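You operate a simulated robot arm through the tools that you are given. There is no shell and no other tool.

The job below is to be done with a simulated two-armed robot. You get a single attempt, and the scene is never put back.

Task
Leak test the bottle on the ring: grey mat if TIGHT, yellow mat if LEAK.
Fine: three strokes under the dome, the dome back where it stood. Set down upright: clear dome, short pink bottle.

It is judged by the outcome, as a careful person would: the job done as asked, and still so three seconds after it is handed in. It fails if anything else is knocked over, pushed out of place, dropped, spilled or broken.

Robot
Two 7-joint arms with three-finger grippers on one trunk that stands fixed in place. Base frame: the origin is at the foot of the trunk, x ahead of it, y to its left, z up; the work surface is at about z = 0.75. Lengths are in m, angles in degrees, forces in N, time in s.
The left shoulder is at [0.082, 0.126, 1.133], the right one opposite. With the tool pointing down near the work surface each hand reaches from about 0.38 to 0.84 m from the base axis, measured 20 degrees to its own side. Payload 2.94 kg a hand.
The tool frame of a hand sits at the grasp point between the pads (the TCP): z along the fingers, y along the line on which they close. The tips reach 0.03 m beyond it. The gripper opens to 0.128 m; its body begins 0.093 m behind the TCP.
Orientation is that of the tool frame in the base frame, as a unit quaternion [w, x, y, z]. With the fingers straight down and closing along the base's y, the tool's x points along the base's -x, its y along +y and its z along -z.

Tools
- The arms move only by the tool step_arm. It takes "left_targets", "right_targets" or both (then of equal length, played together; a hand with none holds still); each is a list of rows, each a list of 7 numbers: the shift along the tool's x, y, z in m, then the turn, a rotation vector about the tool's x, y, z in degrees, then the finger opening in m, from 0 to 0.128. In form: [[x, y, z, rx, ry, rz, hand], ...]. A call has 1 to 20 rows; each row shifts and turns the commanded pose from where the row before left it, along the tool's axes as they then stand. Each row takes 0.2 s and may step no farther than 0.05 m and 8.6 degrees from the row before; otherwise, or with a gripper value out of range, the whole call is refused. A pose out of reach is approached as far as the arm can. The call stops where the force on the tool passes 40 N (or 10 N more than at its start, if that is more) or the arm is blocked; 0.2 s more then pass. Each finger travels about 0.0842 m/s and halts on what it meets, pressing with about 33 N; the grip force reading is that of the motor and also rises with nothing between the fingers. The clock runs only during rows and for 0.2 s after the last one: add rows that do not move to give the fingers time. It gives the time, the measured TCP pose, the force on the tool (base axes), the opening and the grip force at its end, in the units of the frame above (readings bear some noise), with the torque about the TCP (base axes, N m) and any sound that the robot's microphone picked up.
- Cameras (640 x 400 px; columns grow to the right, rows downward): "scene" is now at [0.2073, -0.0275, 1.3242]; the picture's right is [-0.30, -0.95, 0.00], its down [-0.40, 0.13, -0.91] and it looks along [0.87, -0.27, -0.42] (base axes); focal length 234 px, centre (320, 200). "left" rides on the left gripper at [0.069, 0.015, -0.12] in its tool frame; the picture's right is [-0.22, 0.98, 0.00], its down [-0.82, -0.18, -0.54] and it looks along [-0.53, -0.12, 0.84] (tool axes); focal length 251 px, centre (320, 200). "right" rides on the right gripper at [0.069, -0.015, -0.12] in its tool frame; the picture's right is [0.21, 0.98, 0.00], its down [-0.82, 0.18, -0.54] and it looks along [-0.53, 0.11, 0.84] (tool axes); focal length 251 px, centre (320, 200). There is no depth. A picture from a camera that has moved, and an enlarged one, comes with that camera's place and axes in the base frame and with its lens. The place of the scene camera against the robot may be out by one fixed shift of up to 0.012 m in any direction.
- camera(camera): a new picture of that camera. No time passes.
- raise_lower(by): moves the trunk up (or, below 0, down) by that many m; the arms and the scene camera ride with it, the base frame stays. It gives what a move gives, with no picture.
- aim_head(pan, tilt): turns the head with the scene camera to pan (to the left, within 80 degrees either way) and tilt (down, from -29 to 69), counted from straight ahead of the robot (the tilt from the chest, where the trunk bows). It gives what a move gives.
- inspect(camera, box): a new picture of the part [left, top, right, bottom] of that camera's present view, enlarged. No time passes.
- job_done(): hands the job in; it is judged then, once.

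Nothing tells you positions but the pictures and the camera data. Unless the task says otherwise, let go and move clear before handing in.

The tools are called after ">>>" by a JSON object that holds its "name" and its "arguments". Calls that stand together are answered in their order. step_arm: Moves the arms, as the interface text tells. Its arguments: {"type":"object","properties":{"left_targets":{"type":"array"},"right_targets":{"type":"array"}},"required":[]} The other tools are called the same way: raise_lower (by) moves the trunk up or down; aim_head (pan, tilt) turns the head that bears the scene camera; camera (camera) takes a picture; inspect (camera, box) takes an enlarged picture of a part of a camera's view; job_done () hands the job in.

At the start:

```text
time_s: 0.0
left_tool_pos: [0.5305, 0.1063, 1.2409]
left_tool_rot: [0.0, -0.001, 1.0, -0.001]
left_ft_force: [0.6, 1.0, -1.0]
left_ft_torque: [-0.01, 0.0, 0.01]
left_finger_gap: 0.1278
left_finger_force: 0.0
right_tool_pos: [0.4147, -0.2567, 1.1703]
right_tool_rot: [-0.001, 0.0, 1.0, 0.0]
right_ft_force: [0.9, 0.3, -0.2]
right_ft_torque: [0.05, 0.02, -0.02]
right_finger_gap: 0.128
right_finger_force: 0.0
trunk travel left (down, up): [-0.35, 0.197]
head pan, tilt (commanded): [-17.4, 24.8]
```

scene: 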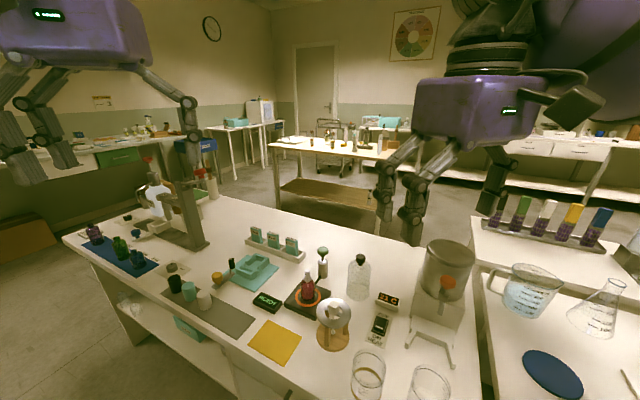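
right: 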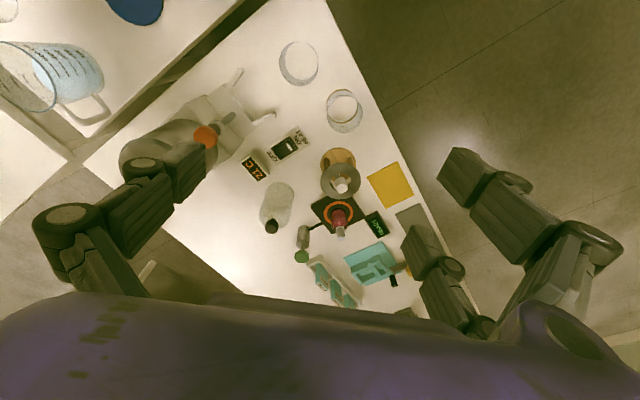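
left: 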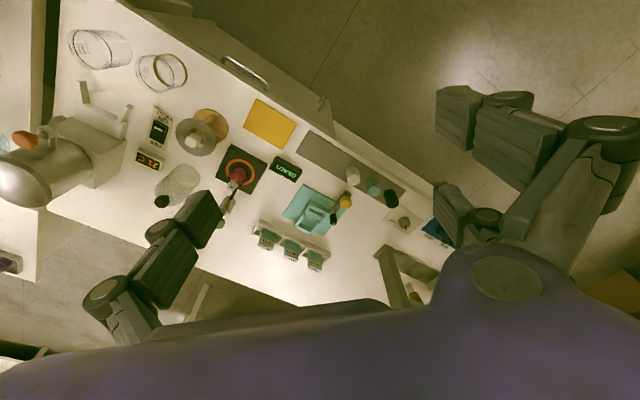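

I see a bench with a ring carrying a short pink bottle, a pump beside it, a display reading READY, a glass dome on a wooden stand, and yellow and grey mats. I'll look closer at these before moving anything.

>>> {"name": "inspect", "arguments": {"camera": "scene", "box": [220, 220, 420, 370]}}

>>> {"name": "inspect", "arguments": {"camera": "left", "box": [120, 70, 320, 230]}}

>>> {"name": "inspect", "arguments": {"camera": "right", "box": [230, 120, 430, 310]}}

>>> {"name": "inspect", "arguments": {"camera": "scene", "box": [60, 160, 260, 350]}}

```text
2.67 times, centred on (320, 295) of scene
camera zoom: at [0.2073, -0.0275, 1.3242], right [-0.3, -0.95, 0.0], down [-0.4, 0.13, -0.91], along [0.87, -0.27, -0.42], focal length 625 px, centre (320, -53)
```

zoom: 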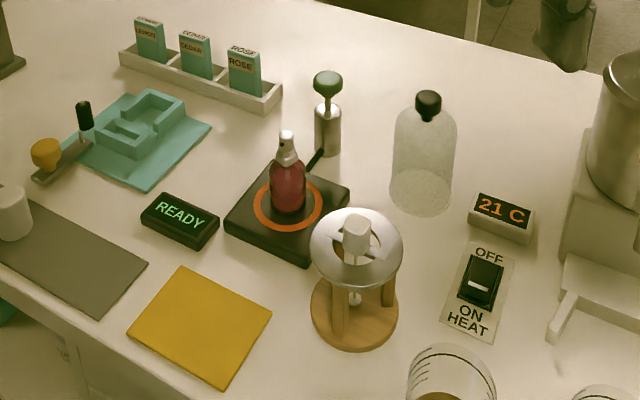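

```text
2.50 times, centred on (220, 150) of left
camera zoom: at [0.4614, 0.1197, 1.3588], right [0.21, 0.98, 0.0], down [0.82, -0.18, 0.54], along [0.53, -0.12, -0.84], focal length 629 px, centre (570, 325)
```

zoom: 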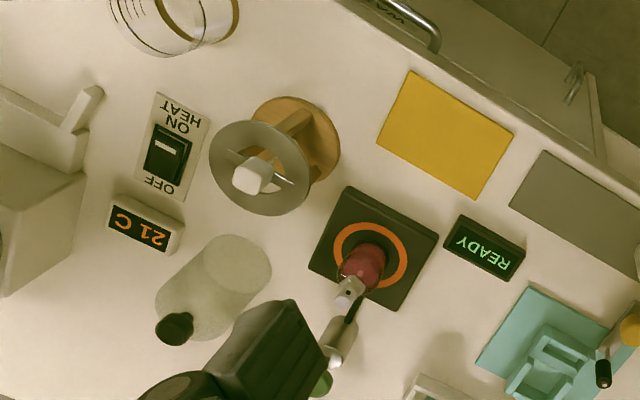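

```text
2.11 times, centred on (330, 215) of right
camera zoom: at [0.3463, -0.2717, 1.2904], right [-0.21, 0.98, 0.0], down [0.82, 0.18, 0.54], along [0.53, 0.12, -0.84], focal length 529 px, centre (299, 168)
```

zoom: 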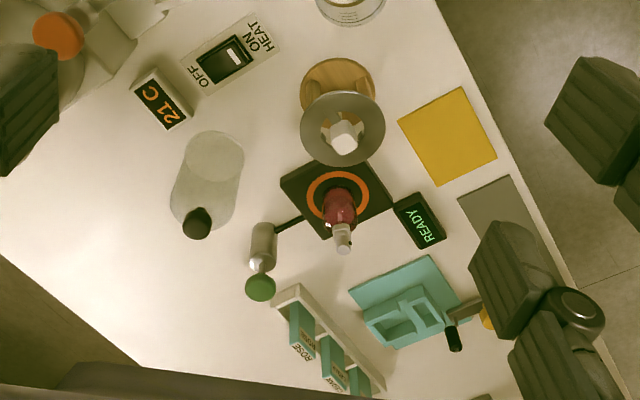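

```text
2.11 times, centred on (160, 255) of scene
camera zoom: at [0.2073, -0.0275, 1.3242], right [-0.3, -0.95, 0.0], down [-0.4, 0.13, -0.91], along [0.87, -0.27, -0.42], focal length 493 px, centre (657, 84)
```

zoom: 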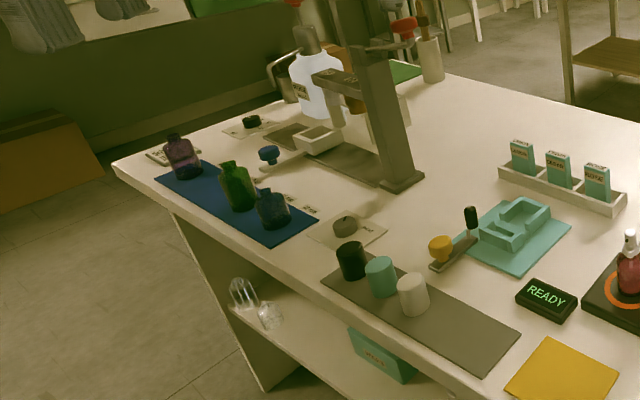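

The clear dome (black knob) stands at about (0.695, -0.30), with its knob top near z 0.87. The pink bottle is on the ring at about (0.70, -0.14), the green-knobbed pump is at about (0.79, -0.22), and the mats lie to the left of the ring. I'll move the left arm aside and bring the right hand over for a closer look.

>>> {"name": "step_arm", "arguments": {"left_targets": [[0, 0.04, 0, 0, 0, 0, 0.128], [0, 0.05, 0, 0, 0, 0, 0.128], [0, 0.05, 0, 0, 0, 0, 0.128], [0, 0.05, 0, 0, 0, 0, 0.128], [0, 0.03, 0, 0, 0, 0, 0.128]], "right_targets": [[-0.02, -0.01, 0, 0, 0, 0, 0.128], [-0.04, -0.01, 0, 0, 0, 0, 0.128], [-0.04, -0.01, 0, 0, 0, 0, 0.128], [-0.03, -0.01, 0, 0, 0, 0, 0.128], [0, 0, 0, 0, 0, 0, 0.128]]}}

```text
time_s: 1.2
left_tool_pos: [0.5296, 0.3245, 1.2407]
left_tool_rot: [0.001, 0.0, 1.0, -0.001]
left_ft_force: [-0.7, 0.5, 0.4]
left_ft_torque: [0.01, -0.03, 0.0]
left_finger_gap: 0.128
left_finger_force: 0.0
right_tool_pos: [0.5432, -0.2982, 1.1697]
right_tool_rot: [0.0, 0.0, 1.0, 0.0]
right_ft_force: [0.4, -0.1, -0.4]
right_ft_torque: [0.0, -0.02, 0.04]
right_finger_gap: 0.1281
right_finger_force: 0.1
trunk travel left (down, up): [-0.35, 0.197]
head pan, tilt (commanded): [-17.4, 24.8]
```

The left arm is now aside and the right hand is about 0.3 m above the dome area. I'll take close views from both wrist cameras and the scene camera.

>>> {"name": "camera", "arguments": {"camera": "right"}}

>>> {"name": "camera", "arguments": {"camera": "left"}}

>>> {"name": "camera", "arguments": {"camera": "scene"}}

>>> {"name": "inspect", "arguments": {"camera": "scene", "box": [280, 230, 400, 320]}}

```text
taken
camera right: at [0.4754, -0.3125, 1.2895], right [-0.21, 0.98, 0.0], down [0.82, 0.18, 0.54], along [0.53, 0.12, -0.84], focal length 251 px, centre (320, 200)
```

right: 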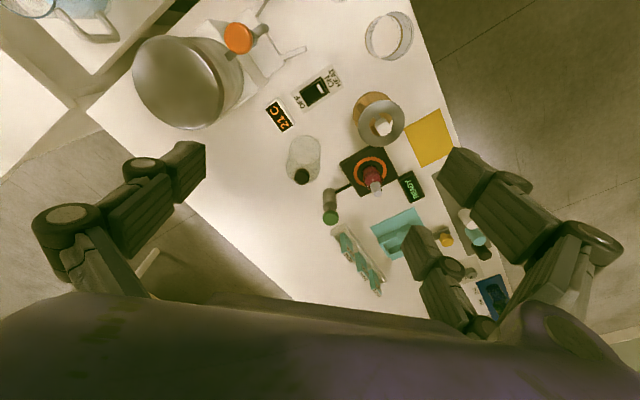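

```text
taken
camera left: at [0.4611, 0.3397, 1.3597], right [0.21, 0.98, 0.0], down [0.82, -0.18, 0.54], along [0.53, -0.12, -0.84], focal length 251 px, centre (320, 200)
```

left: 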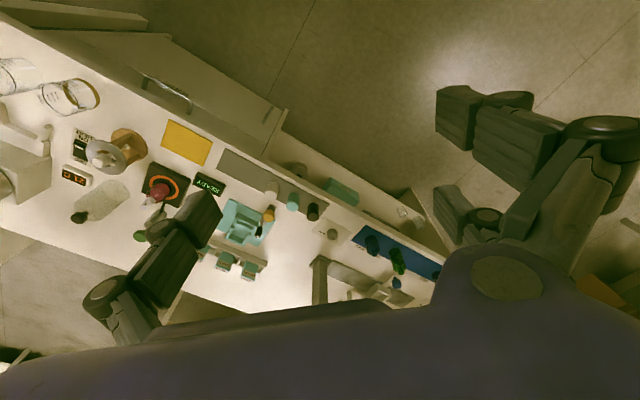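

```text
taken
camera scene: at [0.2069, -0.0272, 1.3243], right [-0.3, -0.95, 0.0], down [-0.4, 0.12, -0.91], along [0.87, -0.27, -0.42], focal length 234 px, centre (320, 200)
```

scene: 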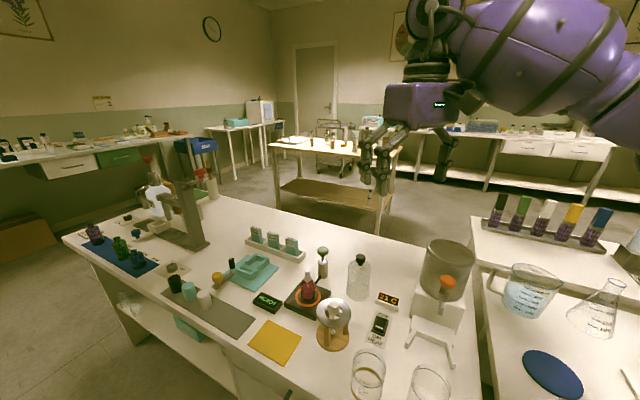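

```text
4.44 times, centred on (340, 275) of scene
camera zoom: at [0.2069, -0.0272, 1.3243], right [-0.3, -0.95, 0.0], down [-0.4, 0.12, -0.91], along [0.87, -0.27, -0.42], focal length 1041 px, centre (231, -133)
```

zoom: 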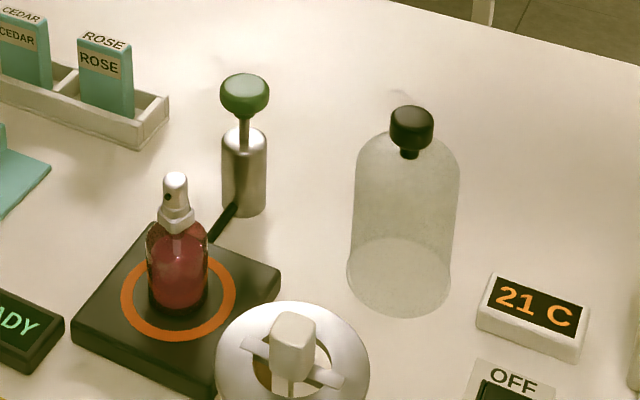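

I want to see how the fingers are spaced compared with the knob and the bottle, so I'll zoom in on the right gripper and on the targets.

>>> {"name": "inspect", "arguments": {"camera": "right", "box": [250, 80, 450, 260]}}

>>> {"name": "inspect", "arguments": {"camera": "right", "box": [390, 130, 640, 360]}}

>>> {"name": "inspect", "arguments": {"camera": "scene", "box": [340, 60, 500, 210]}}

>>> {"name": "inspect", "arguments": {"camera": "left", "box": [50, 100, 350, 300]}}

```text
2.22 times, centred on (350, 170) of right
camera zoom: at [0.4754, -0.3125, 1.2895], right [-0.21, 0.98, 0.0], down [0.82, 0.18, 0.54], along [0.53, 0.12, -0.84], focal length 559 px, centre (253, 267)
```

zoom: 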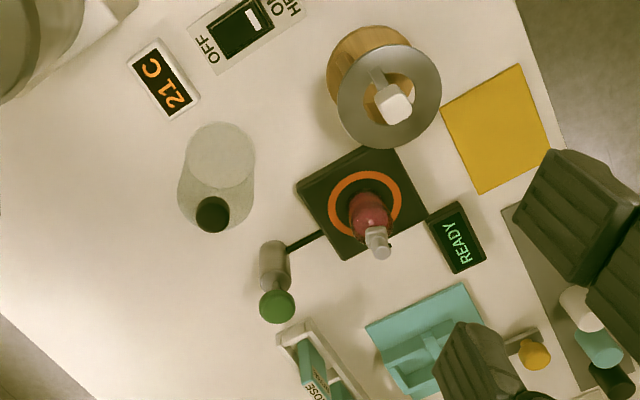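

```text
1.74 times, centred on (515, 245) of right
camera zoom: at [0.4754, -0.3125, 1.2895], right [-0.21, 0.98, 0.0], down [0.82, 0.18, 0.54], along [0.53, 0.12, -0.84], focal length 437 px, centre (-19, 122)
```

zoom: 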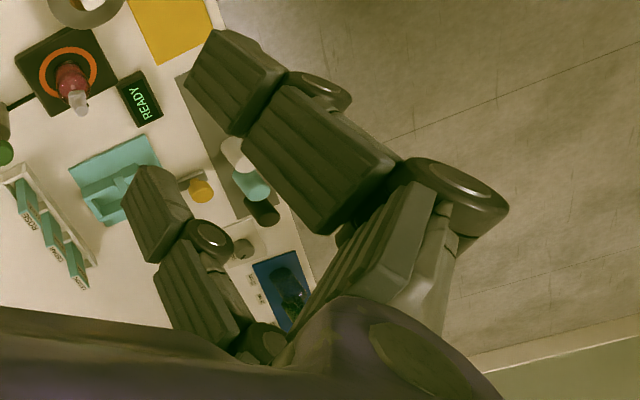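

```text
2.67 times, centred on (420, 135) of scene
camera zoom: at [0.2069, -0.0272, 1.3243], right [-0.3, -0.95, 0.0], down [-0.4, 0.12, -0.91], along [0.87, -0.27, -0.42], focal length 625 px, centre (53, 373)
```

zoom: 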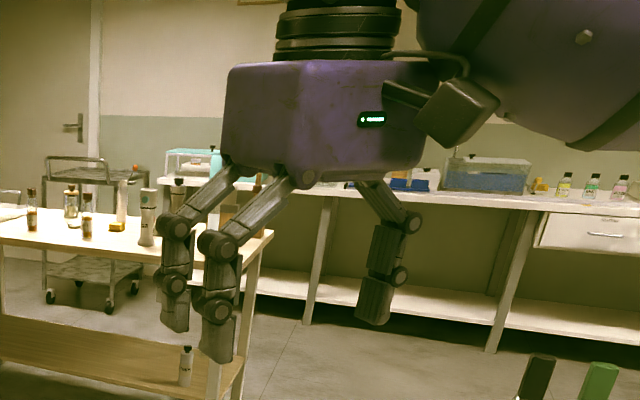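

```text
2.00 times, centred on (200, 200) of left
camera zoom: at [0.4611, 0.3397, 1.3597], right [0.21, 0.98, 0.0], down [0.82, -0.18, 0.54], along [0.53, -0.12, -0.84], focal length 503 px, centre (560, 200)
```

zoom: 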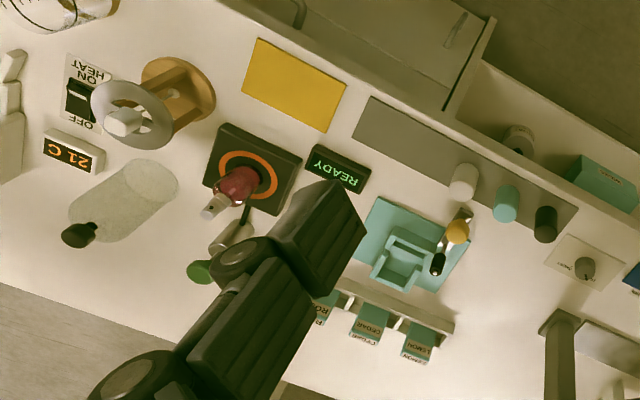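

The gripper has two fingers on the +y side and one on the -y side. I'll close the right hand in free air to see how the tips meet, because that decides whether I grip the small knob or the dome body, and how I hold the bottle.

>>> {"name": "step_arm", "arguments": {"right_targets": [[0, 0, 0, 0, 0, 0, 0.04], [0, 0, 0, 0, 0, 0, 0.04], [0, 0, 0, 0, 0, 0, 0.04], [0, 0, 0, 0, 0, 0, 0.04], [0, 0, 0, 0, 0, 0, 0.04], [0, 0, 0, 0, 0, 0, 0.04]]}}

>>> {"name": "camera", "arguments": {"camera": "right"}}

>>> {"name": "inspect", "arguments": {"camera": "scene", "box": [340, 60, 500, 210]}}

>>> {"name": "inspect", "arguments": {"camera": "right", "box": [200, 130, 440, 340]}}

```text
time_s: 2.6
left_tool_pos: [0.5311, 0.3248, 1.2402]
left_tool_rot: [-0.001, -0.001, 1.0, 0.0]
left_ft_force: [-0.1, -0.4, 0.4]
left_ft_torque: [-0.04, -0.02, -0.01]
left_finger_gap: 0.128
left_finger_force: 0.0
right_tool_pos: [0.5445, -0.2978, 1.1688]
right_tool_rot: [0.0, 0.001, 1.0, 0.001]
right_ft_force: [0.6, 0.6, -0.5]
right_ft_torque: [0.0, 0.01, -0.03]
right_finger_gap: 0.04
right_finger_force: 0.1
trunk travel left (down, up): [-0.35, 0.197]
head pan, tilt (commanded): [-17.4, 24.8]
```

```text
taken
camera right: at [0.4755, -0.3126, 1.2892], right [-0.21, 0.98, 0.0], down [0.82, 0.18, 0.54], along [0.53, 0.12, -0.84], focal length 251 px, centre (320, 200)
```

right: 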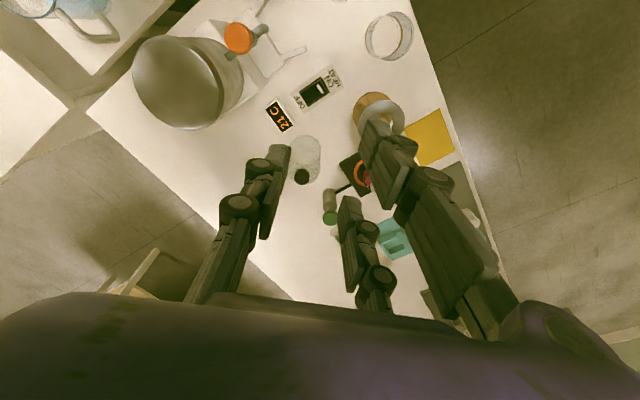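

```text
2.67 times, centred on (420, 135) of scene
camera zoom: at [0.2073, -0.0274, 1.3242], right [-0.3, -0.95, 0.0], down [-0.4, 0.13, -0.91], along [0.87, -0.27, -0.42], focal length 625 px, centre (53, 373)
```

zoom: 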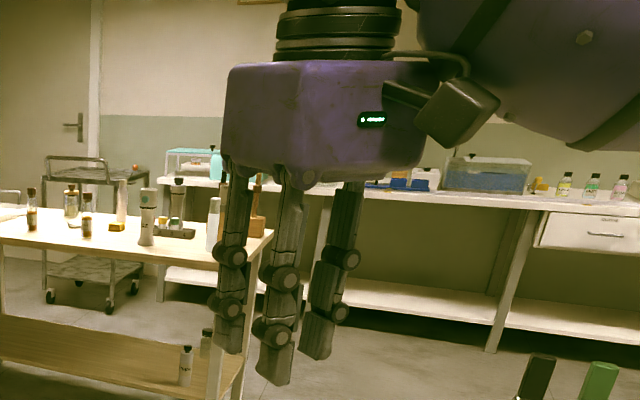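

```text
1.90 times, centred on (320, 235) of right
camera zoom: at [0.4755, -0.3126, 1.2892], right [-0.21, 0.98, 0.0], down [0.82, 0.18, 0.54], along [0.53, 0.12, -0.84], focal length 479 px, centre (320, 133)
```

zoom: 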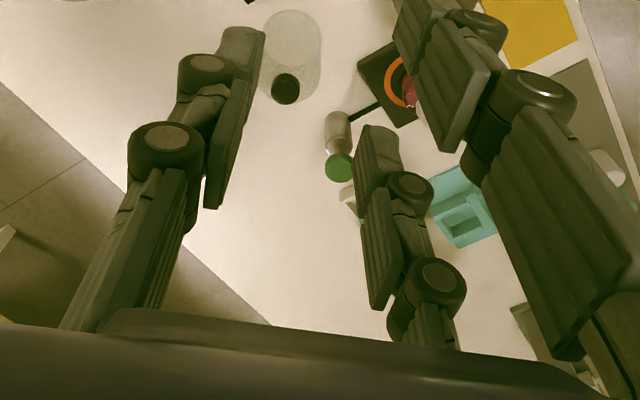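

With the gap at 0.04, the paired fingers sit at about |x| 0.018-0.04 either side of the single one, so a slim knob could slip between them. I'll measure the knob, dome and bottle diameters at higher zoom.

>>> {"name": "inspect", "arguments": {"camera": "scene", "box": [295, 262, 335, 312]}}

>>> {"name": "inspect", "arguments": {"camera": "scene", "box": [340, 250, 376, 304]}}

>>> {"name": "inspect", "arguments": {"camera": "scene", "box": [305, 240, 340, 290]}}

>>> {"name": "inspect", "arguments": {"camera": "left", "box": [120, 155, 200, 225]}}

```text
8.00 times, centred on (315, 287) of scene
camera zoom: at [0.2073, -0.0274, 1.3242], right [-0.3, -0.95, 0.0], down [-0.4, 0.13, -0.91], along [0.87, -0.27, -0.42], focal length 1875 px, centre (360, -496)
```

zoom: 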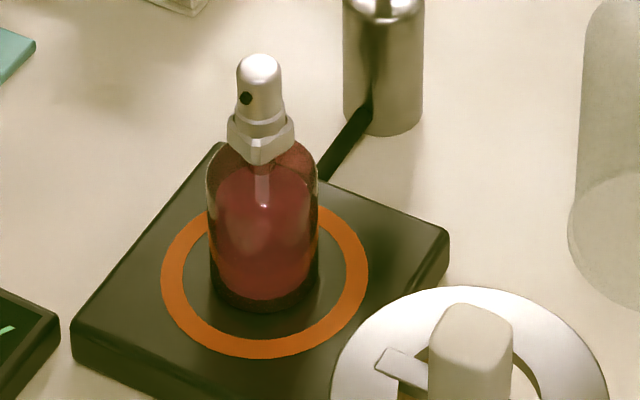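

```text
7.41 times, centred on (358, 277) of scene
camera zoom: at [0.2073, -0.0274, 1.3242], right [-0.3, -0.95, 0.0], down [-0.4, 0.13, -0.91], along [0.87, -0.27, -0.42], focal length 1736 px, centre (38, -370)
```

zoom: 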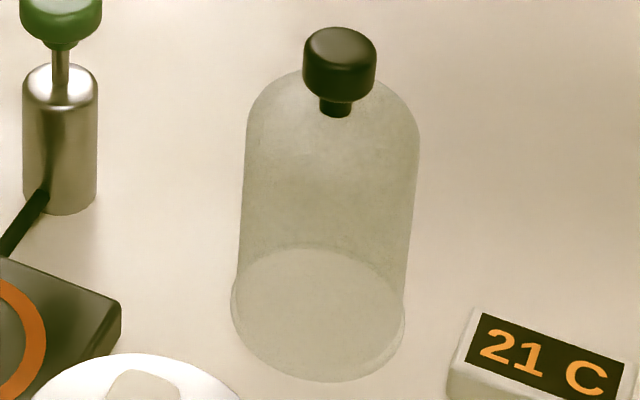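

```text
8.00 times, centred on (322, 265) of scene
camera zoom: at [0.2073, -0.0274, 1.3242], right [-0.3, -0.95, 0.0], down [-0.4, 0.13, -0.91], along [0.87, -0.27, -0.42], focal length 1875 px, centre (300, -320)
```

zoom: 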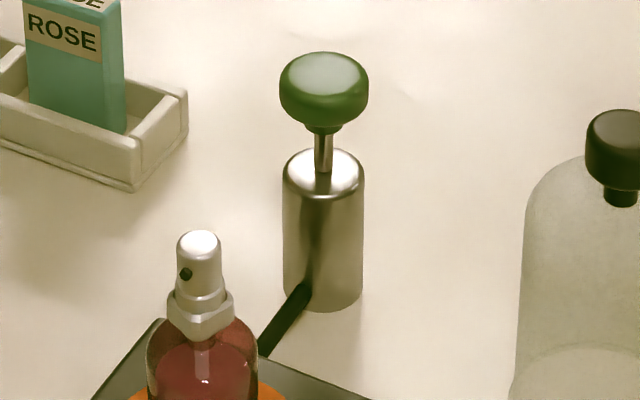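

```text
5.71 times, centred on (160, 190) of left
camera zoom: at [0.4618, 0.3388, 1.3594], right [0.21, 0.98, 0.0], down [0.82, -0.18, 0.54], along [0.53, -0.12, -0.84], focal length 1437 px, centre (1234, 257)
```

zoom: 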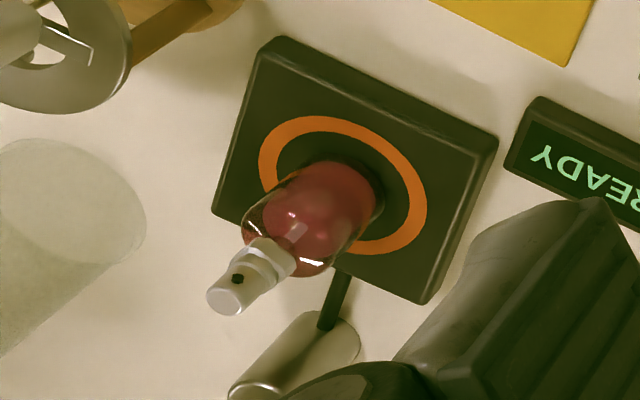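

I make the dome about 0.072 m across with a 0.028 m knob, too thin for this gripper, so I'll hold the dome by its body. The bottle is about 0.040 m across. I'll zoom in on the fingertips to get the gap between the paired fingers.

>>> {"name": "inspect", "arguments": {"camera": "right", "box": [330, 100, 430, 215]}}

>>> {"name": "inspect", "arguments": {"camera": "right", "box": [230, 130, 310, 250]}}

>>> {"name": "inspect", "arguments": {"camera": "scene", "box": [385, 110, 435, 160]}}

```text
3.48 times, centred on (380, 158) of right
camera zoom: at [0.4755, -0.3126, 1.2892], right [-0.21, 0.98, 0.0], down [0.82, 0.18, 0.54], along [0.53, 0.12, -0.84], focal length 875 px, centre (111, 348)
```

zoom: 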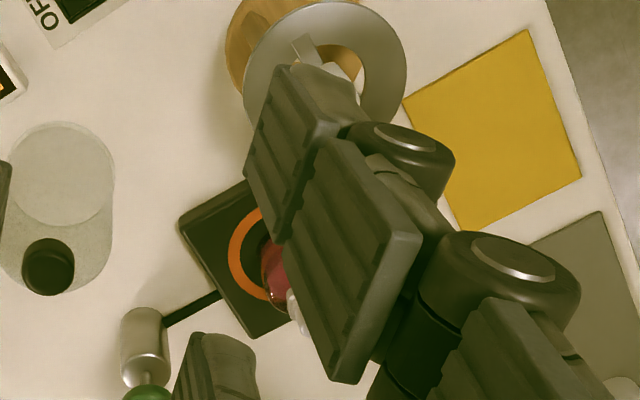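

```text
3.33 times, centred on (270, 190) of right
camera zoom: at [0.4755, -0.3126, 1.2892], right [-0.21, 0.98, 0.0], down [0.82, 0.18, 0.54], along [0.53, 0.12, -0.84], focal length 838 px, centre (487, 233)
```

zoom: 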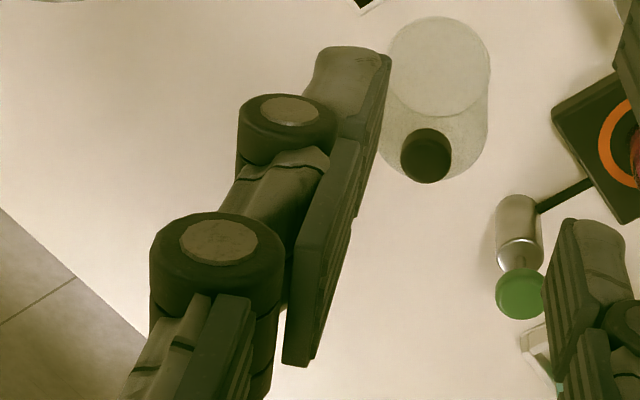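

```text
8.00 times, centred on (410, 135) of scene
camera zoom: at [0.2073, -0.0274, 1.3242], right [-0.3, -0.95, 0.0], down [-0.4, 0.13, -0.91], along [0.87, -0.27, -0.42], focal length 1875 px, centre (-400, 720)
```

zoom: 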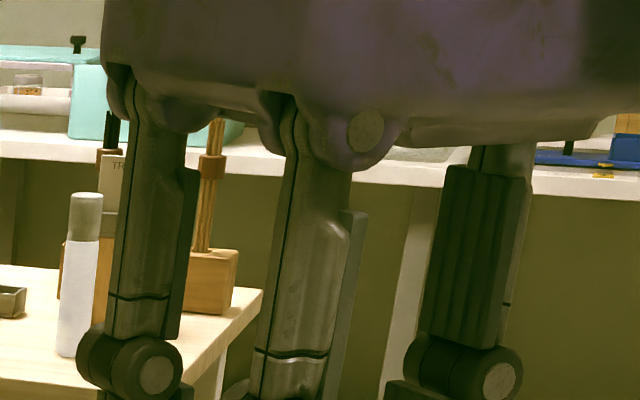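

The paired fingers leave about 0.036 m between them. The dome body grips well across all three fingers, and the 0.040 m bottle will seat in the V between them. I'll open the hand and come closer to the dome for precise measurement.

>>> {"name": "step_arm", "arguments": {"right_targets": [[-0.01, 0, 0.02, 0, 0, 0, 0.12], [-0.02, 0, 0.03, 0, 0, 0, 0.12], [-0.02, 0, 0.03, 0, 0, 0, 0.12], [-0.02, 0, 0.03, 0, 0, 0, 0.12], [-0.02, 0, 0.03, 0, 0, 0, 0.12], [0, 0, 0, 0, 0, 0, 0.12], [0, 0, 0, 0, 0, 0, 0.12]]}}

>>> {"name": "camera", "arguments": {"camera": "right"}}

>>> {"name": "camera", "arguments": {"camera": "scene"}}

>>> {"name": "inspect", "arguments": {"camera": "right", "box": [200, 80, 440, 240]}}

```text
time_s: 4.2
left_tool_pos: [0.5311, 0.3251, 1.2399]
left_tool_rot: [0.0, -0.001, 1.0, 0.0]
left_ft_force: [0.5, -0.9, 1.1]
left_ft_torque: [-0.04, -0.01, -0.01]
left_finger_gap: 0.1281
left_finger_force: 0.0
right_tool_pos: [0.6348, -0.2953, 1.029]
right_tool_rot: [-0.001, 0.0, 1.0, 0.001]
right_ft_force: [0.5, -0.2, 0.0]
right_ft_torque: [-0.01, 0.04, -0.01]
right_finger_gap: 0.1199
right_finger_force: 0.1
trunk travel left (down, up): [-0.35, 0.197]
head pan, tilt (commanded): [-17.4, 24.8]
```

```text
taken
camera right: at [0.5653, -0.3109, 1.149], right [-0.21, 0.98, 0.0], down [0.82, 0.18, 0.54], along [0.53, 0.12, -0.84], focal length 251 px, centre (320, 200)
```

right: 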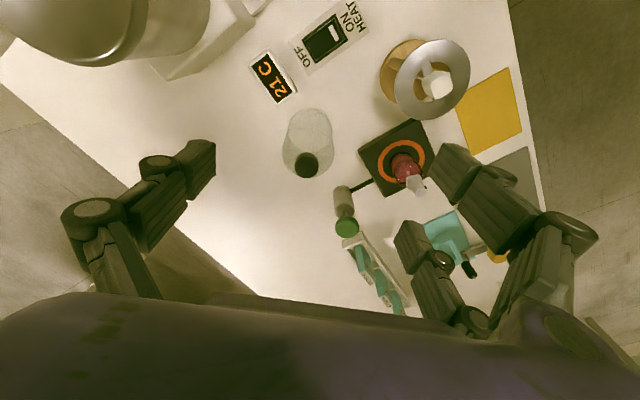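

```text
taken
camera scene: at [0.2077, -0.0275, 1.3241], right [-0.3, -0.95, 0.0], down [-0.4, 0.13, -0.91], along [0.87, -0.27, -0.42], focal length 234 px, centre (320, 200)
```

scene: 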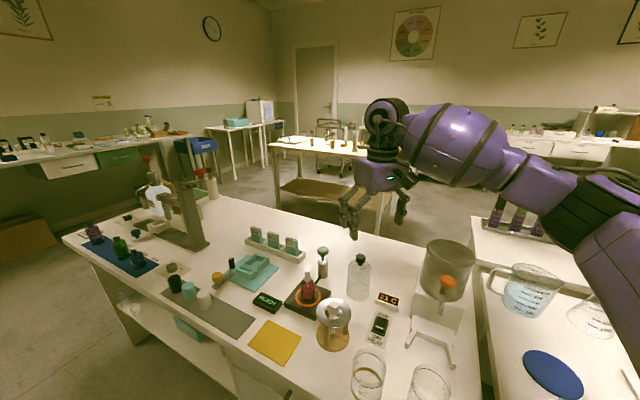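

```text
2.50 times, centred on (320, 160) of right
camera zoom: at [0.5653, -0.3109, 1.149], right [-0.21, 0.98, 0.0], down [0.82, 0.18, 0.54], along [0.53, 0.12, -0.84], focal length 629 px, centre (320, 300)
```

zoom: 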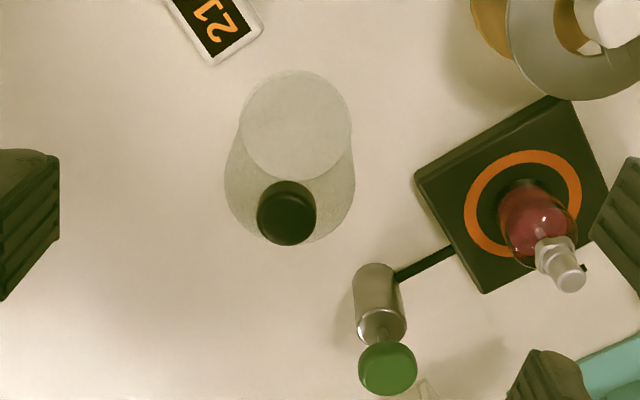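

From this closer view I place the dome at about (0.690, -0.300), the ring at about (0.702, -0.146) and the pump at about (0.782, -0.224). Next I'll go directly above the dome, still above its knob, and check alignment.

>>> {"name": "step_arm", "arguments": {"right_targets": [[-0.02, -0.002, 0.02, 0, 0, 0, 0.12], [-0.02, -0.002, 0.025, 0, 0, 0, 0.12], [-0.0153, -0.0013, 0.025, 0, 0, 0, 0.12], [0, 0, 0, 0, 0, 0, 0.12]]}}

>>> {"name": "camera", "arguments": {"camera": "right"}}

>>> {"name": "inspect", "arguments": {"camera": "scene", "box": [280, 150, 460, 320]}}

```text
time_s: 5.2
left_tool_pos: [0.5296, 0.3239, 1.2399]
left_tool_rot: [0.002, -0.001, 1.0, 0.0]
left_ft_force: [-1.4, -0.6, -0.6]
left_ft_torque: [-0.03, -0.04, 0.04]
left_finger_gap: 0.1278
left_finger_force: 0.0
right_tool_pos: [0.6907, -0.3052, 0.9617]
right_tool_rot: [0.0, 0.0, 1.0, 0.0]
right_ft_force: [-0.1, 0.2, 0.2]
right_ft_torque: [0.02, -0.02, -0.01]
right_finger_gap: 0.1196
right_finger_force: 0.1
trunk travel left (down, up): [-0.35, 0.197]
head pan, tilt (commanded): [-17.4, 24.8]
```

```text
taken
camera right: at [0.6209, -0.3195, 1.0807], right [-0.21, 0.98, 0.0], down [0.82, 0.18, 0.54], along [0.53, 0.12, -0.84], focal length 251 px, centre (320, 200)
```

right: 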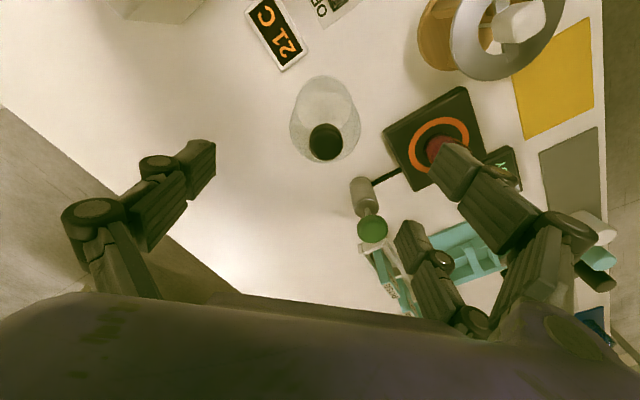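

```text
2.35 times, centred on (370, 235) of scene
camera zoom: at [0.2069, -0.0273, 1.3243], right [-0.3, -0.95, 0.0], down [-0.4, 0.13, -0.91], along [0.87, -0.27, -0.42], focal length 551 px, centre (202, 118)
```

zoom: 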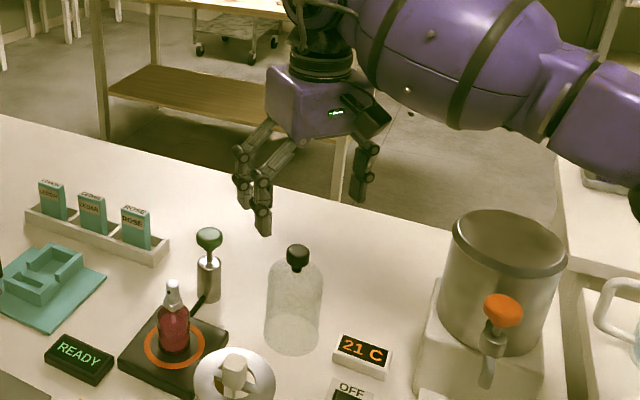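

The hand is centred over the dome to within a few millimetres. I'll nudge it, descend with open fingers to straddle the body at TCP z of about 0.823, and check before closing.

>>> {"name": "step_arm", "arguments": {"right_targets": [[0.0015, 0.003, 0.0, 0, 0, 0, 0.12], [0, 0, 0.025, 0, 0, 0, 0.12], [0, 0, 0.025, 0, 0, 0, 0.12], [0, 0, 0.025, 0, 0, 0, 0.12], [0, 0, 0.025, 0, 0, 0, 0.12], [0, 0, 0.02, 0, 0, 0, 0.12], [0, 0, 0.0185, 0, 0, 0, 0.12], [0, 0, 0, 0, 0, 0, 0.12]]}}

>>> {"name": "camera", "arguments": {"camera": "right"}}

>>> {"name": "inspect", "arguments": {"camera": "scene", "box": [300, 200, 440, 320]}}

```text
time_s: 7.0
left_tool_pos: [0.531, 0.3247, 1.2405]
left_tool_rot: [0.0, -0.001, 1.0, 0.0]
left_ft_force: [0.2, -0.3, 0.5]
left_ft_torque: [0.01, -0.04, 0.0]
left_finger_gap: 0.1281
left_finger_force: 0.0
right_tool_pos: [0.6877, -0.2994, 0.8219]
right_tool_rot: [0.0, 0.001, 1.0, 0.001]
right_ft_force: [-0.4, -0.2, 0.2]
right_ft_torque: [-0.01, 0.02, 0.01]
right_finger_gap: 0.1201
right_finger_force: 0.2
trunk travel left (down, up): [-0.35, 0.197]
head pan, tilt (commanded): [-17.4, 24.8]
```

```text
taken
camera right: at [0.6189, -0.3145, 0.9411], right [-0.21, 0.98, 0.0], down [0.82, 0.18, 0.54], along [0.53, 0.12, -0.84], focal length 251 px, centre (320, 200)
```

right: 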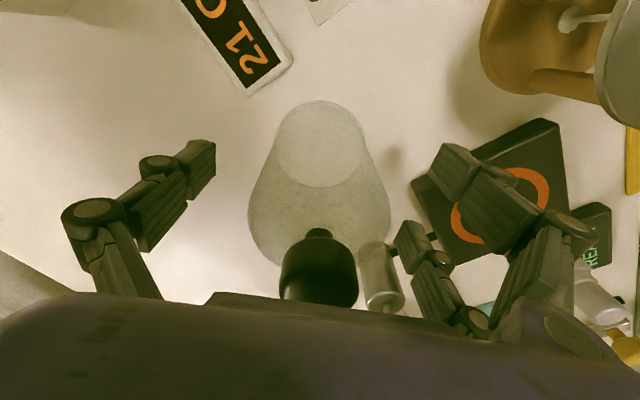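

```text
3.33 times, centred on (370, 260) of scene
camera zoom: at [0.2071, -0.0273, 1.3242], right [-0.3, -0.95, 0.0], down [-0.4, 0.13, -0.91], along [0.87, -0.27, -0.42], focal length 781 px, centre (153, 0)
```

zoom: 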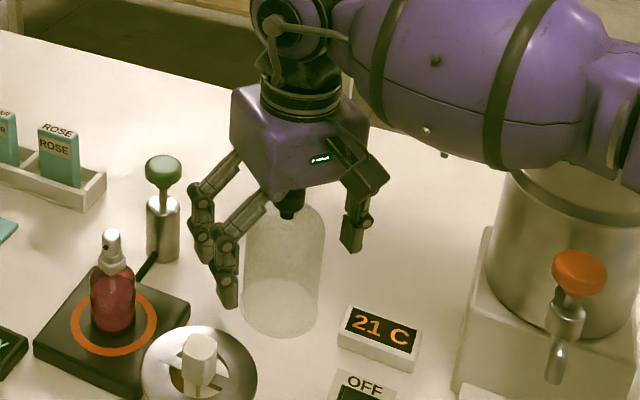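

The fingers straddle the dome with no contact, and the knob is just clear of the palm. I'll close on the dome body now without moving the arm.

>>> {"name": "step_arm", "arguments": {"right_targets": [[0, 0, 0, 0, 0, 0, 0.09], [0, 0, 0, 0, 0, 0, 0.075], [0, 0, 0, 0, 0, 0, 0.06], [0, 0, 0, 0, 0, 0, 0.05], [0, 0, 0, 0, 0, 0, 0.04], [0, 0, 0, 0, 0, 0, 0.04]]}}

>>> {"name": "camera", "arguments": {"camera": "right"}}

>>> {"name": "inspect", "arguments": {"camera": "scene", "box": [300, 200, 440, 320]}}

```text
time_s: 8.4
left_tool_pos: [0.5299, 0.3244, 1.24]
left_tool_rot: [-0.001, -0.001, 1.0, 0.0]
left_ft_force: [-0.1, 0.3, -0.4]
left_ft_torque: [0.01, 0.01, -0.04]
left_finger_gap: 0.128
left_finger_force: 0.0
right_tool_pos: [0.6891, -0.2993, 0.8201]
right_tool_rot: [0.0, 0.001, 1.0, 0.001]
right_ft_force: [0.6, -0.9, 1.8]
right_ft_torque: [0.0, -0.03, 0.0]
right_finger_gap: 0.062
right_finger_force: 32.5
trunk travel left (down, up): [-0.35, 0.197]
head pan, tilt (commanded): [-17.4, 24.8]
```

```text
taken
camera right: at [0.6189, -0.3147, 0.9414], right [-0.21, 0.98, 0.0], down [0.82, 0.18, 0.54], along [0.53, 0.12, -0.84], focal length 251 px, centre (320, 200)
```

right: 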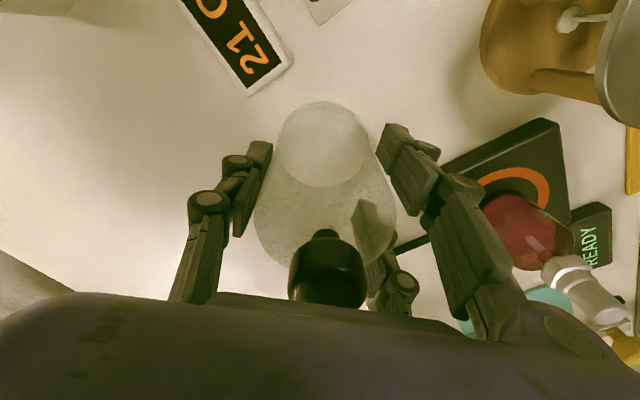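

```text
3.33 times, centred on (370, 260) of scene
camera zoom: at [0.2071, -0.0275, 1.3242], right [-0.3, -0.95, 0.0], down [-0.4, 0.13, -0.91], along [0.87, -0.27, -0.42], focal length 781 px, centre (153, 0)
```

zoom: 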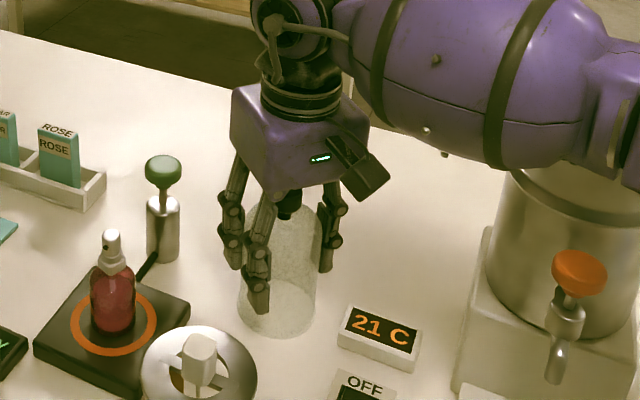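

The dome is held: gap 0.062, grip 32.5 N, and it shifted only about 2.5 mm toward +y. I'll lift slowly and check that it comes up straight.

>>> {"name": "step_arm", "arguments": {"right_targets": [[0, 0, -0.005, 0, 0, 0, 0.04], [0, 0, -0.01, 0, 0, 0, 0.04], [0, 0, -0.015, 0, 0, 0, 0.04], [0, 0, -0.02, 0, 0, 0, 0.04], [0, 0, 0, 0, 0, 0, 0.04]]}}

>>> {"name": "camera", "arguments": {"camera": "right"}}

>>> {"name": "inspect", "arguments": {"camera": "scene", "box": [300, 200, 440, 320]}}

```text
time_s: 9.6
left_tool_pos: [0.5285, 0.3251, 1.2392]
left_tool_rot: [0.001, -0.001, 1.0, 0.0]
left_ft_force: [0.6, -0.9, -0.9]
left_ft_torque: [-0.01, 0.0, -0.02]
left_finger_gap: 0.128
left_finger_force: 0.1
right_tool_pos: [0.6905, -0.2982, 0.8691]
right_tool_rot: [0.0, 0.0, 1.0, 0.0]
right_ft_force: [1.0, -0.3, -1.4]
right_ft_torque: [-0.01, 0.02, 0.0]
right_finger_gap: 0.0619
right_finger_force: 33.0
trunk travel left (down, up): [-0.35, 0.197]
head pan, tilt (commanded): [-17.4, 24.8]
```

```text
taken
camera right: at [0.6211, -0.3143, 0.9893], right [-0.21, 0.98, 0.0], down [0.82, 0.18, 0.54], along [0.53, 0.12, -0.84], focal length 251 px, centre (320, 200)
```

right: 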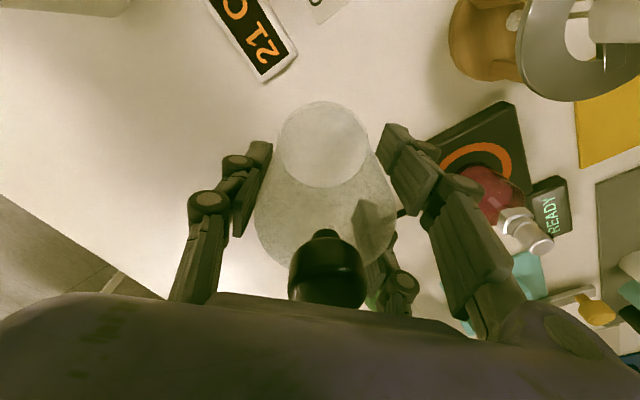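

```text
3.33 times, centred on (370, 260) of scene
camera zoom: at [0.2077, -0.0277, 1.3241], right [-0.3, -0.95, 0.0], down [-0.4, 0.13, -0.91], along [0.87, -0.27, -0.42], focal length 781 px, centre (153, 0)
```

zoom: 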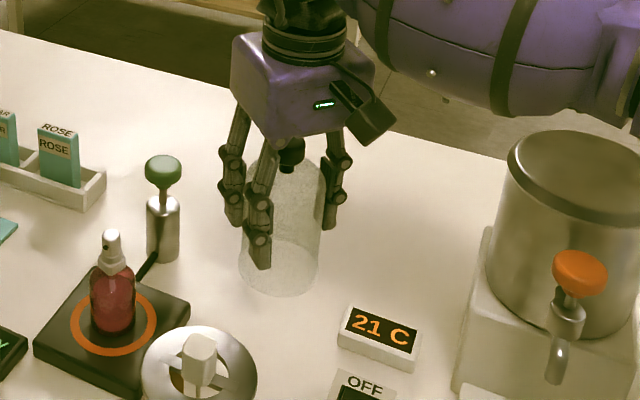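

The dome comes up cleanly and hasn't moved in the grip. I'll raise its rim above the bottle top and carry it over the ring.

>>> {"name": "step_arm", "arguments": {"right_targets": [[0, 0, -0.02, 0, 0, 0, 0.04], [0, 0, -0.03, 0, 0, 0, 0.04], [0, 0, -0.03, 0, 0, 0, 0.04], [0, 0, -0.03, 0, 0, 0, 0.04], [-0.001, 0.01, 0, 0, 0, 0, 0.04], [-0.002, 0.02, 0, 0, 0, 0, 0.04], [-0.002, 0.025, 0, 0, 0, 0, 0.04], [-0.003, 0.03, 0, 0, 0, 0, 0.04], [-0.003, 0.03, 0, 0, 0, 0, 0.04], [-0.002, 0.025, 0, 0, 0, 0, 0.04], [-0.001, 0.01, 0, 0, 0, 0, 0.04], [0, 0, 0, 0, 0, 0, 0.04]]}}

>>> {"name": "camera", "arguments": {"camera": "right"}}

>>> {"name": "inspect", "arguments": {"camera": "scene", "box": [250, 190, 390, 320]}}

>>> {"name": "camera", "arguments": {"camera": "left"}}

```text
time_s: 12.2
left_tool_pos: [0.5299, 0.3244, 1.2404]
left_tool_rot: [0.0, 0.0, 1.0, 0.001]
left_ft_force: [-0.5, 0.2, 0.9]
left_ft_torque: [0.02, 0.05, 0.0]
left_finger_gap: 0.128
left_finger_force: 0.1
right_tool_pos: [0.7041, -0.1476, 0.9826]
right_tool_rot: [0.0, 0.001, 1.0, 0.001]
right_ft_force: [0.8, 0.9, -0.5]
right_ft_torque: [0.0, -0.04, 0.0]
right_finger_gap: 0.0618
right_finger_force: 32.9
trunk travel left (down, up): [-0.35, 0.197]
head pan, tilt (commanded): [-17.4, 24.8]
```

```text
taken
camera right: at [0.6345, -0.1623, 1.1032], right [-0.21, 0.98, 0.0], down [0.82, 0.18, 0.54], along [0.53, 0.12, -0.84], focal length 251 px, centre (320, 200)
```

right: 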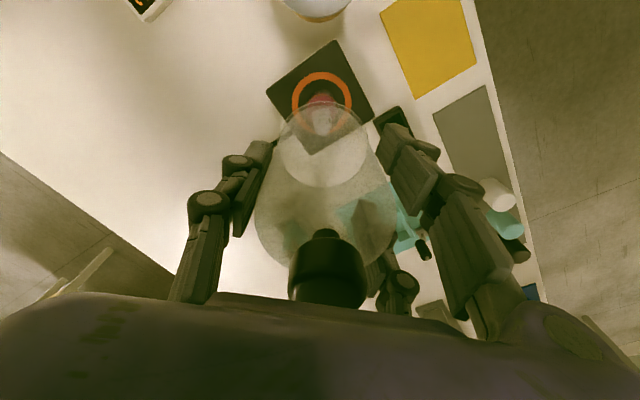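

```text
3.08 times, centred on (320, 255) of scene
camera zoom: at [0.2075, -0.0274, 1.3241], right [-0.3, -0.95, 0.0], down [-0.4, 0.13, -0.91], along [0.87, -0.27, -0.42], focal length 721 px, centre (320, 31)
```

zoom: 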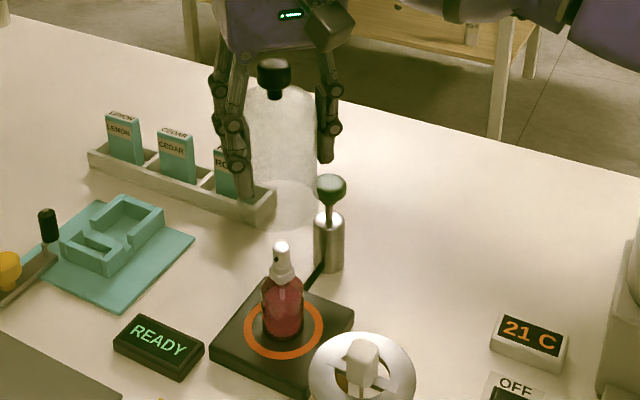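

```text
taken
camera left: at [0.4619, 0.3388, 1.3594], right [0.21, 0.98, 0.0], down [0.82, -0.18, 0.54], along [0.53, -0.12, -0.84], focal length 251 px, centre (320, 200)
```

left: 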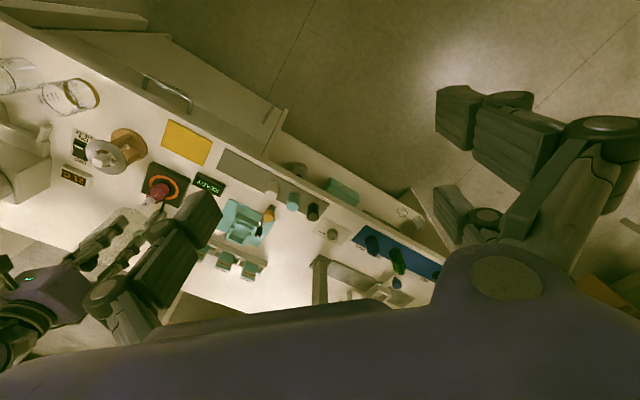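

The dome hangs above the ring. I'll zoom in from the wrist to compare the rim with the ring and bottle before lowering.

>>> {"name": "inspect", "arguments": {"camera": "right", "box": [240, 30, 400, 200]}}

>>> {"name": "inspect", "arguments": {"camera": "left", "box": [80, 140, 240, 280]}}

```text
2.35 times, centred on (320, 115) of right
camera zoom: at [0.6345, -0.1623, 1.1032], right [-0.21, 0.98, 0.0], down [0.82, 0.18, 0.54], along [0.53, 0.12, -0.84], focal length 592 px, centre (320, 400)
```

zoom: 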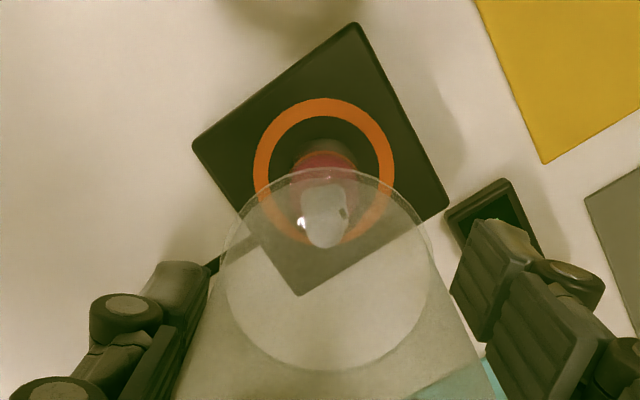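

```text
2.86 times, centred on (160, 210) of left
camera zoom: at [0.4619, 0.3388, 1.3594], right [0.21, 0.98, 0.0], down [0.82, -0.18, 0.54], along [0.53, -0.12, -0.84], focal length 718 px, centre (777, 171)
```

zoom: 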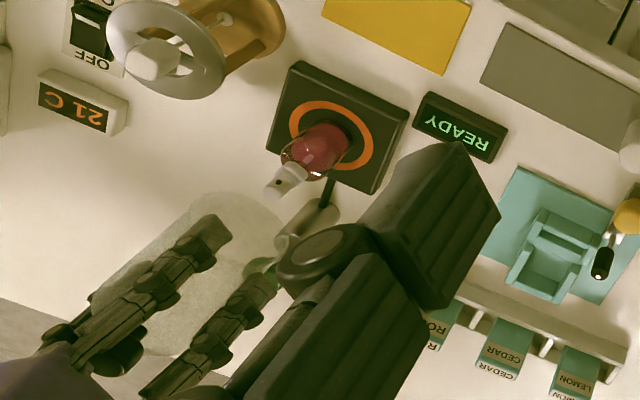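

The dome rim is within 3 mm of the ring centre at (0.7015, -0.1455). I'll correct by that amount and lower it over the bottle, stopping a little above the plate.

>>> {"name": "step_arm", "arguments": {"right_targets": [[0.0027, -0.001, 0, 0, 0, 0, 0.04], [0, 0, 0.015, 0, 0, 0, 0.04], [0, 0, 0.02, 0, 0, 0, 0.04], [0, 0, 0.02, 0, 0, 0, 0.04], [0, 0, 0.02, 0, 0, 0, 0.04], [0, 0, 0.02, 0, 0, 0, 0.04], [0, 0, 0.015, 0, 0, 0, 0.04], [0, 0, 0.01, 0, 0, 0, 0.04], [0, 0, 0, 0, 0, 0, 0.04]]}}

>>> {"name": "inspect", "arguments": {"camera": "right", "box": [220, 60, 420, 240]}}

>>> {"name": "inspect", "arguments": {"camera": "scene", "box": [270, 210, 370, 320]}}

```text
time_s: 14.2
left_tool_pos: [0.5296, 0.3254, 1.2404]
left_tool_rot: [0.0, -0.002, 1.0, -0.001]
left_ft_force: [0.4, -0.1, -0.4]
left_ft_torque: [0.04, 0.01, 0.0]
left_finger_gap: 0.1281
left_finger_force: 0.0
right_tool_pos: [0.7, -0.1495, 0.8598]
right_tool_rot: [0.0, 0.001, 1.0, -0.001]
right_ft_force: [0.5, -1.2, -1.2]
right_ft_torque: [0.01, 0.0, -0.01]
right_finger_gap: 0.0615
right_finger_force: 33.2
trunk travel left (down, up): [-0.35, 0.197]
head pan, tilt (commanded): [-17.4, 24.8]
```

```text
2.22 times, centred on (320, 150) of right
camera zoom: at [0.6309, -0.1648, 0.981], right [-0.21, 0.98, 0.0], down [0.82, 0.18, 0.54], along [0.53, 0.12, -0.84], focal length 559 px, centre (320, 311)
```

zoom: 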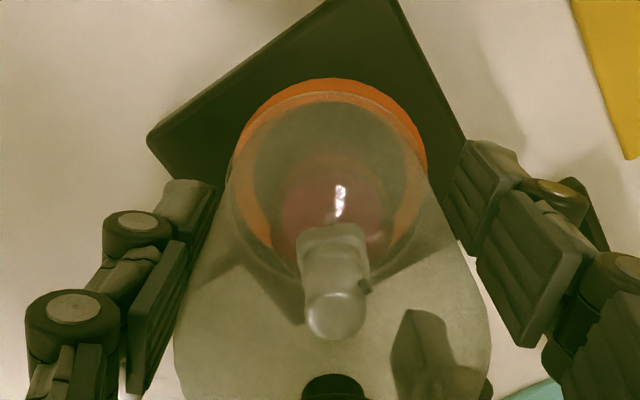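

```text
3.64 times, centred on (320, 265) of scene
camera zoom: at [0.2074, -0.0274, 1.3242], right [-0.3, -0.95, 0.0], down [-0.4, 0.13, -0.91], along [0.87, -0.27, -0.42], focal length 852 px, centre (320, -36)
```

zoom: 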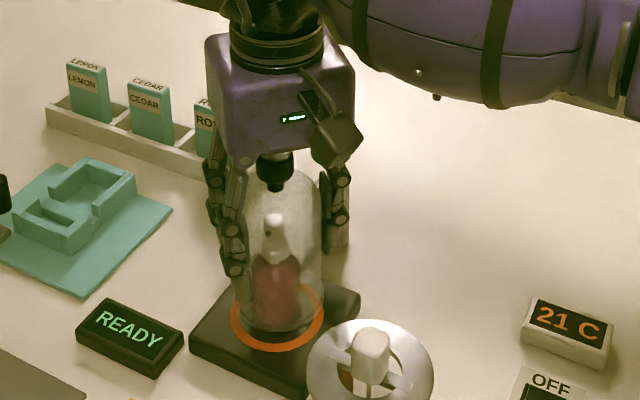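

The dome is concentric with the ring and about 15 mm above the plate. I'll lower it in small steps and watch for the contact force.

>>> {"name": "step_arm", "arguments": {"right_targets": [[0, 0, 0.005, 0, 0, 0, 0.04], [0, 0, 0.004, 0, 0, 0, 0.04], [0, 0, 0.002, 0, 0, 0, 0.04], [0, 0, 0, 0, 0, 0, 0.04]]}}

>>> {"name": "inspect", "arguments": {"camera": "scene", "box": [290, 240, 340, 310]}}

```text
time_s: 15.2
left_tool_pos: [0.5298, 0.3251, 1.2404]
left_tool_rot: [0.0, -0.001, 1.0, 0.0]
left_ft_force: [0.0, 0.4, 0.0]
left_ft_torque: [-0.01, -0.01, -0.02]
left_finger_gap: 0.1277
left_finger_force: 0.0
right_tool_pos: [0.6997, -0.151, 0.8523]
right_tool_rot: [0.0, 0.001, 1.0, 0.001]
right_ft_force: [-1.1, -0.1, -1.2]
right_ft_torque: [0.02, 0.05, 0.0]
right_finger_gap: 0.0618
right_finger_force: 33.4
trunk travel left (down, up): [-0.35, 0.197]
head pan, tilt (commanded): [-17.4, 24.8]
```

```text
5.71 times, centred on (315, 275) of scene
camera zoom: at [0.2074, -0.0275, 1.3241], right [-0.3, -0.95, 0.0], down [-0.4, 0.13, -0.91], along [0.87, -0.27, -0.42], focal length 1339 px, centre (349, -229)
```

zoom: 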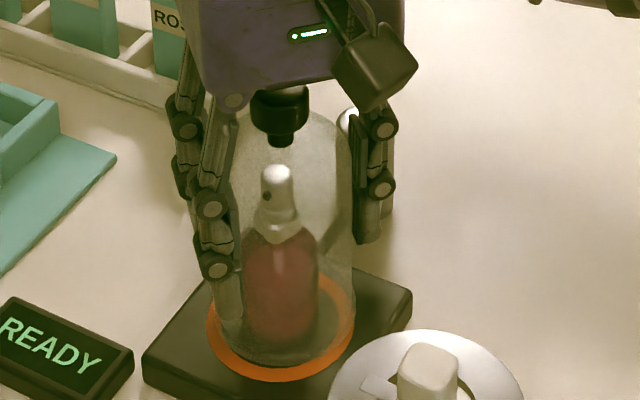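

There's no contact yet. I'll continue down in 2 mm steps.

>>> {"name": "step_arm", "arguments": {"right_targets": [[0, 0, 0.002, 0, 0, 0, 0.04], [0, 0, 0, 0, 0, 0, 0.04]]}}

>>> {"name": "step_arm", "arguments": {"right_targets": [[0, 0, 0.002, 0, 0, 0, 0.04], [0, 0, 0, 0, 0, 0, 0.04]]}}

```text
time_s: 15.8
left_tool_pos: [0.5305, 0.3262, 1.2403]
left_tool_rot: [0.0, 0.0, 1.0, 0.0]
left_ft_force: [0.4, -0.6, -0.1]
left_ft_torque: [0.0, -0.02, 0.01]
left_finger_gap: 0.1278
left_finger_force: 0.1
right_tool_pos: [0.6997, -0.1508, 0.849]
right_tool_rot: [0.0, 0.0, 1.0, 0.0]
right_ft_force: [-0.2, 1.0, -0.3]
right_ft_torque: [0.02, 0.01, 0.06]
right_finger_gap: 0.0616
right_finger_force: 32.8
trunk travel left (down, up): [-0.35, 0.197]
head pan, tilt (commanded): [-17.4, 24.8]
```

```text
time_s: 16.4
left_tool_pos: [0.5307, 0.3241, 1.2412]
left_tool_rot: [0.0, -0.001, 1.0, 0.0]
left_ft_force: [0.5, -0.3, 0.4]
left_ft_torque: [-0.03, -0.02, 0.05]
left_finger_gap: 0.128
left_finger_force: 0.1
right_tool_pos: [0.7013, -0.1514, 0.8468]
right_tool_rot: [0.0, 0.0, 1.0, 0.002]
right_ft_force: [0.5, 0.0, 0.1]
right_ft_torque: [0.02, 0.03, -0.02]
right_finger_gap: 0.0617
right_finger_force: 33.0
trunk travel left (down, up): [-0.35, 0.197]
head pan, tilt (commanded): [-17.4, 24.8]
```

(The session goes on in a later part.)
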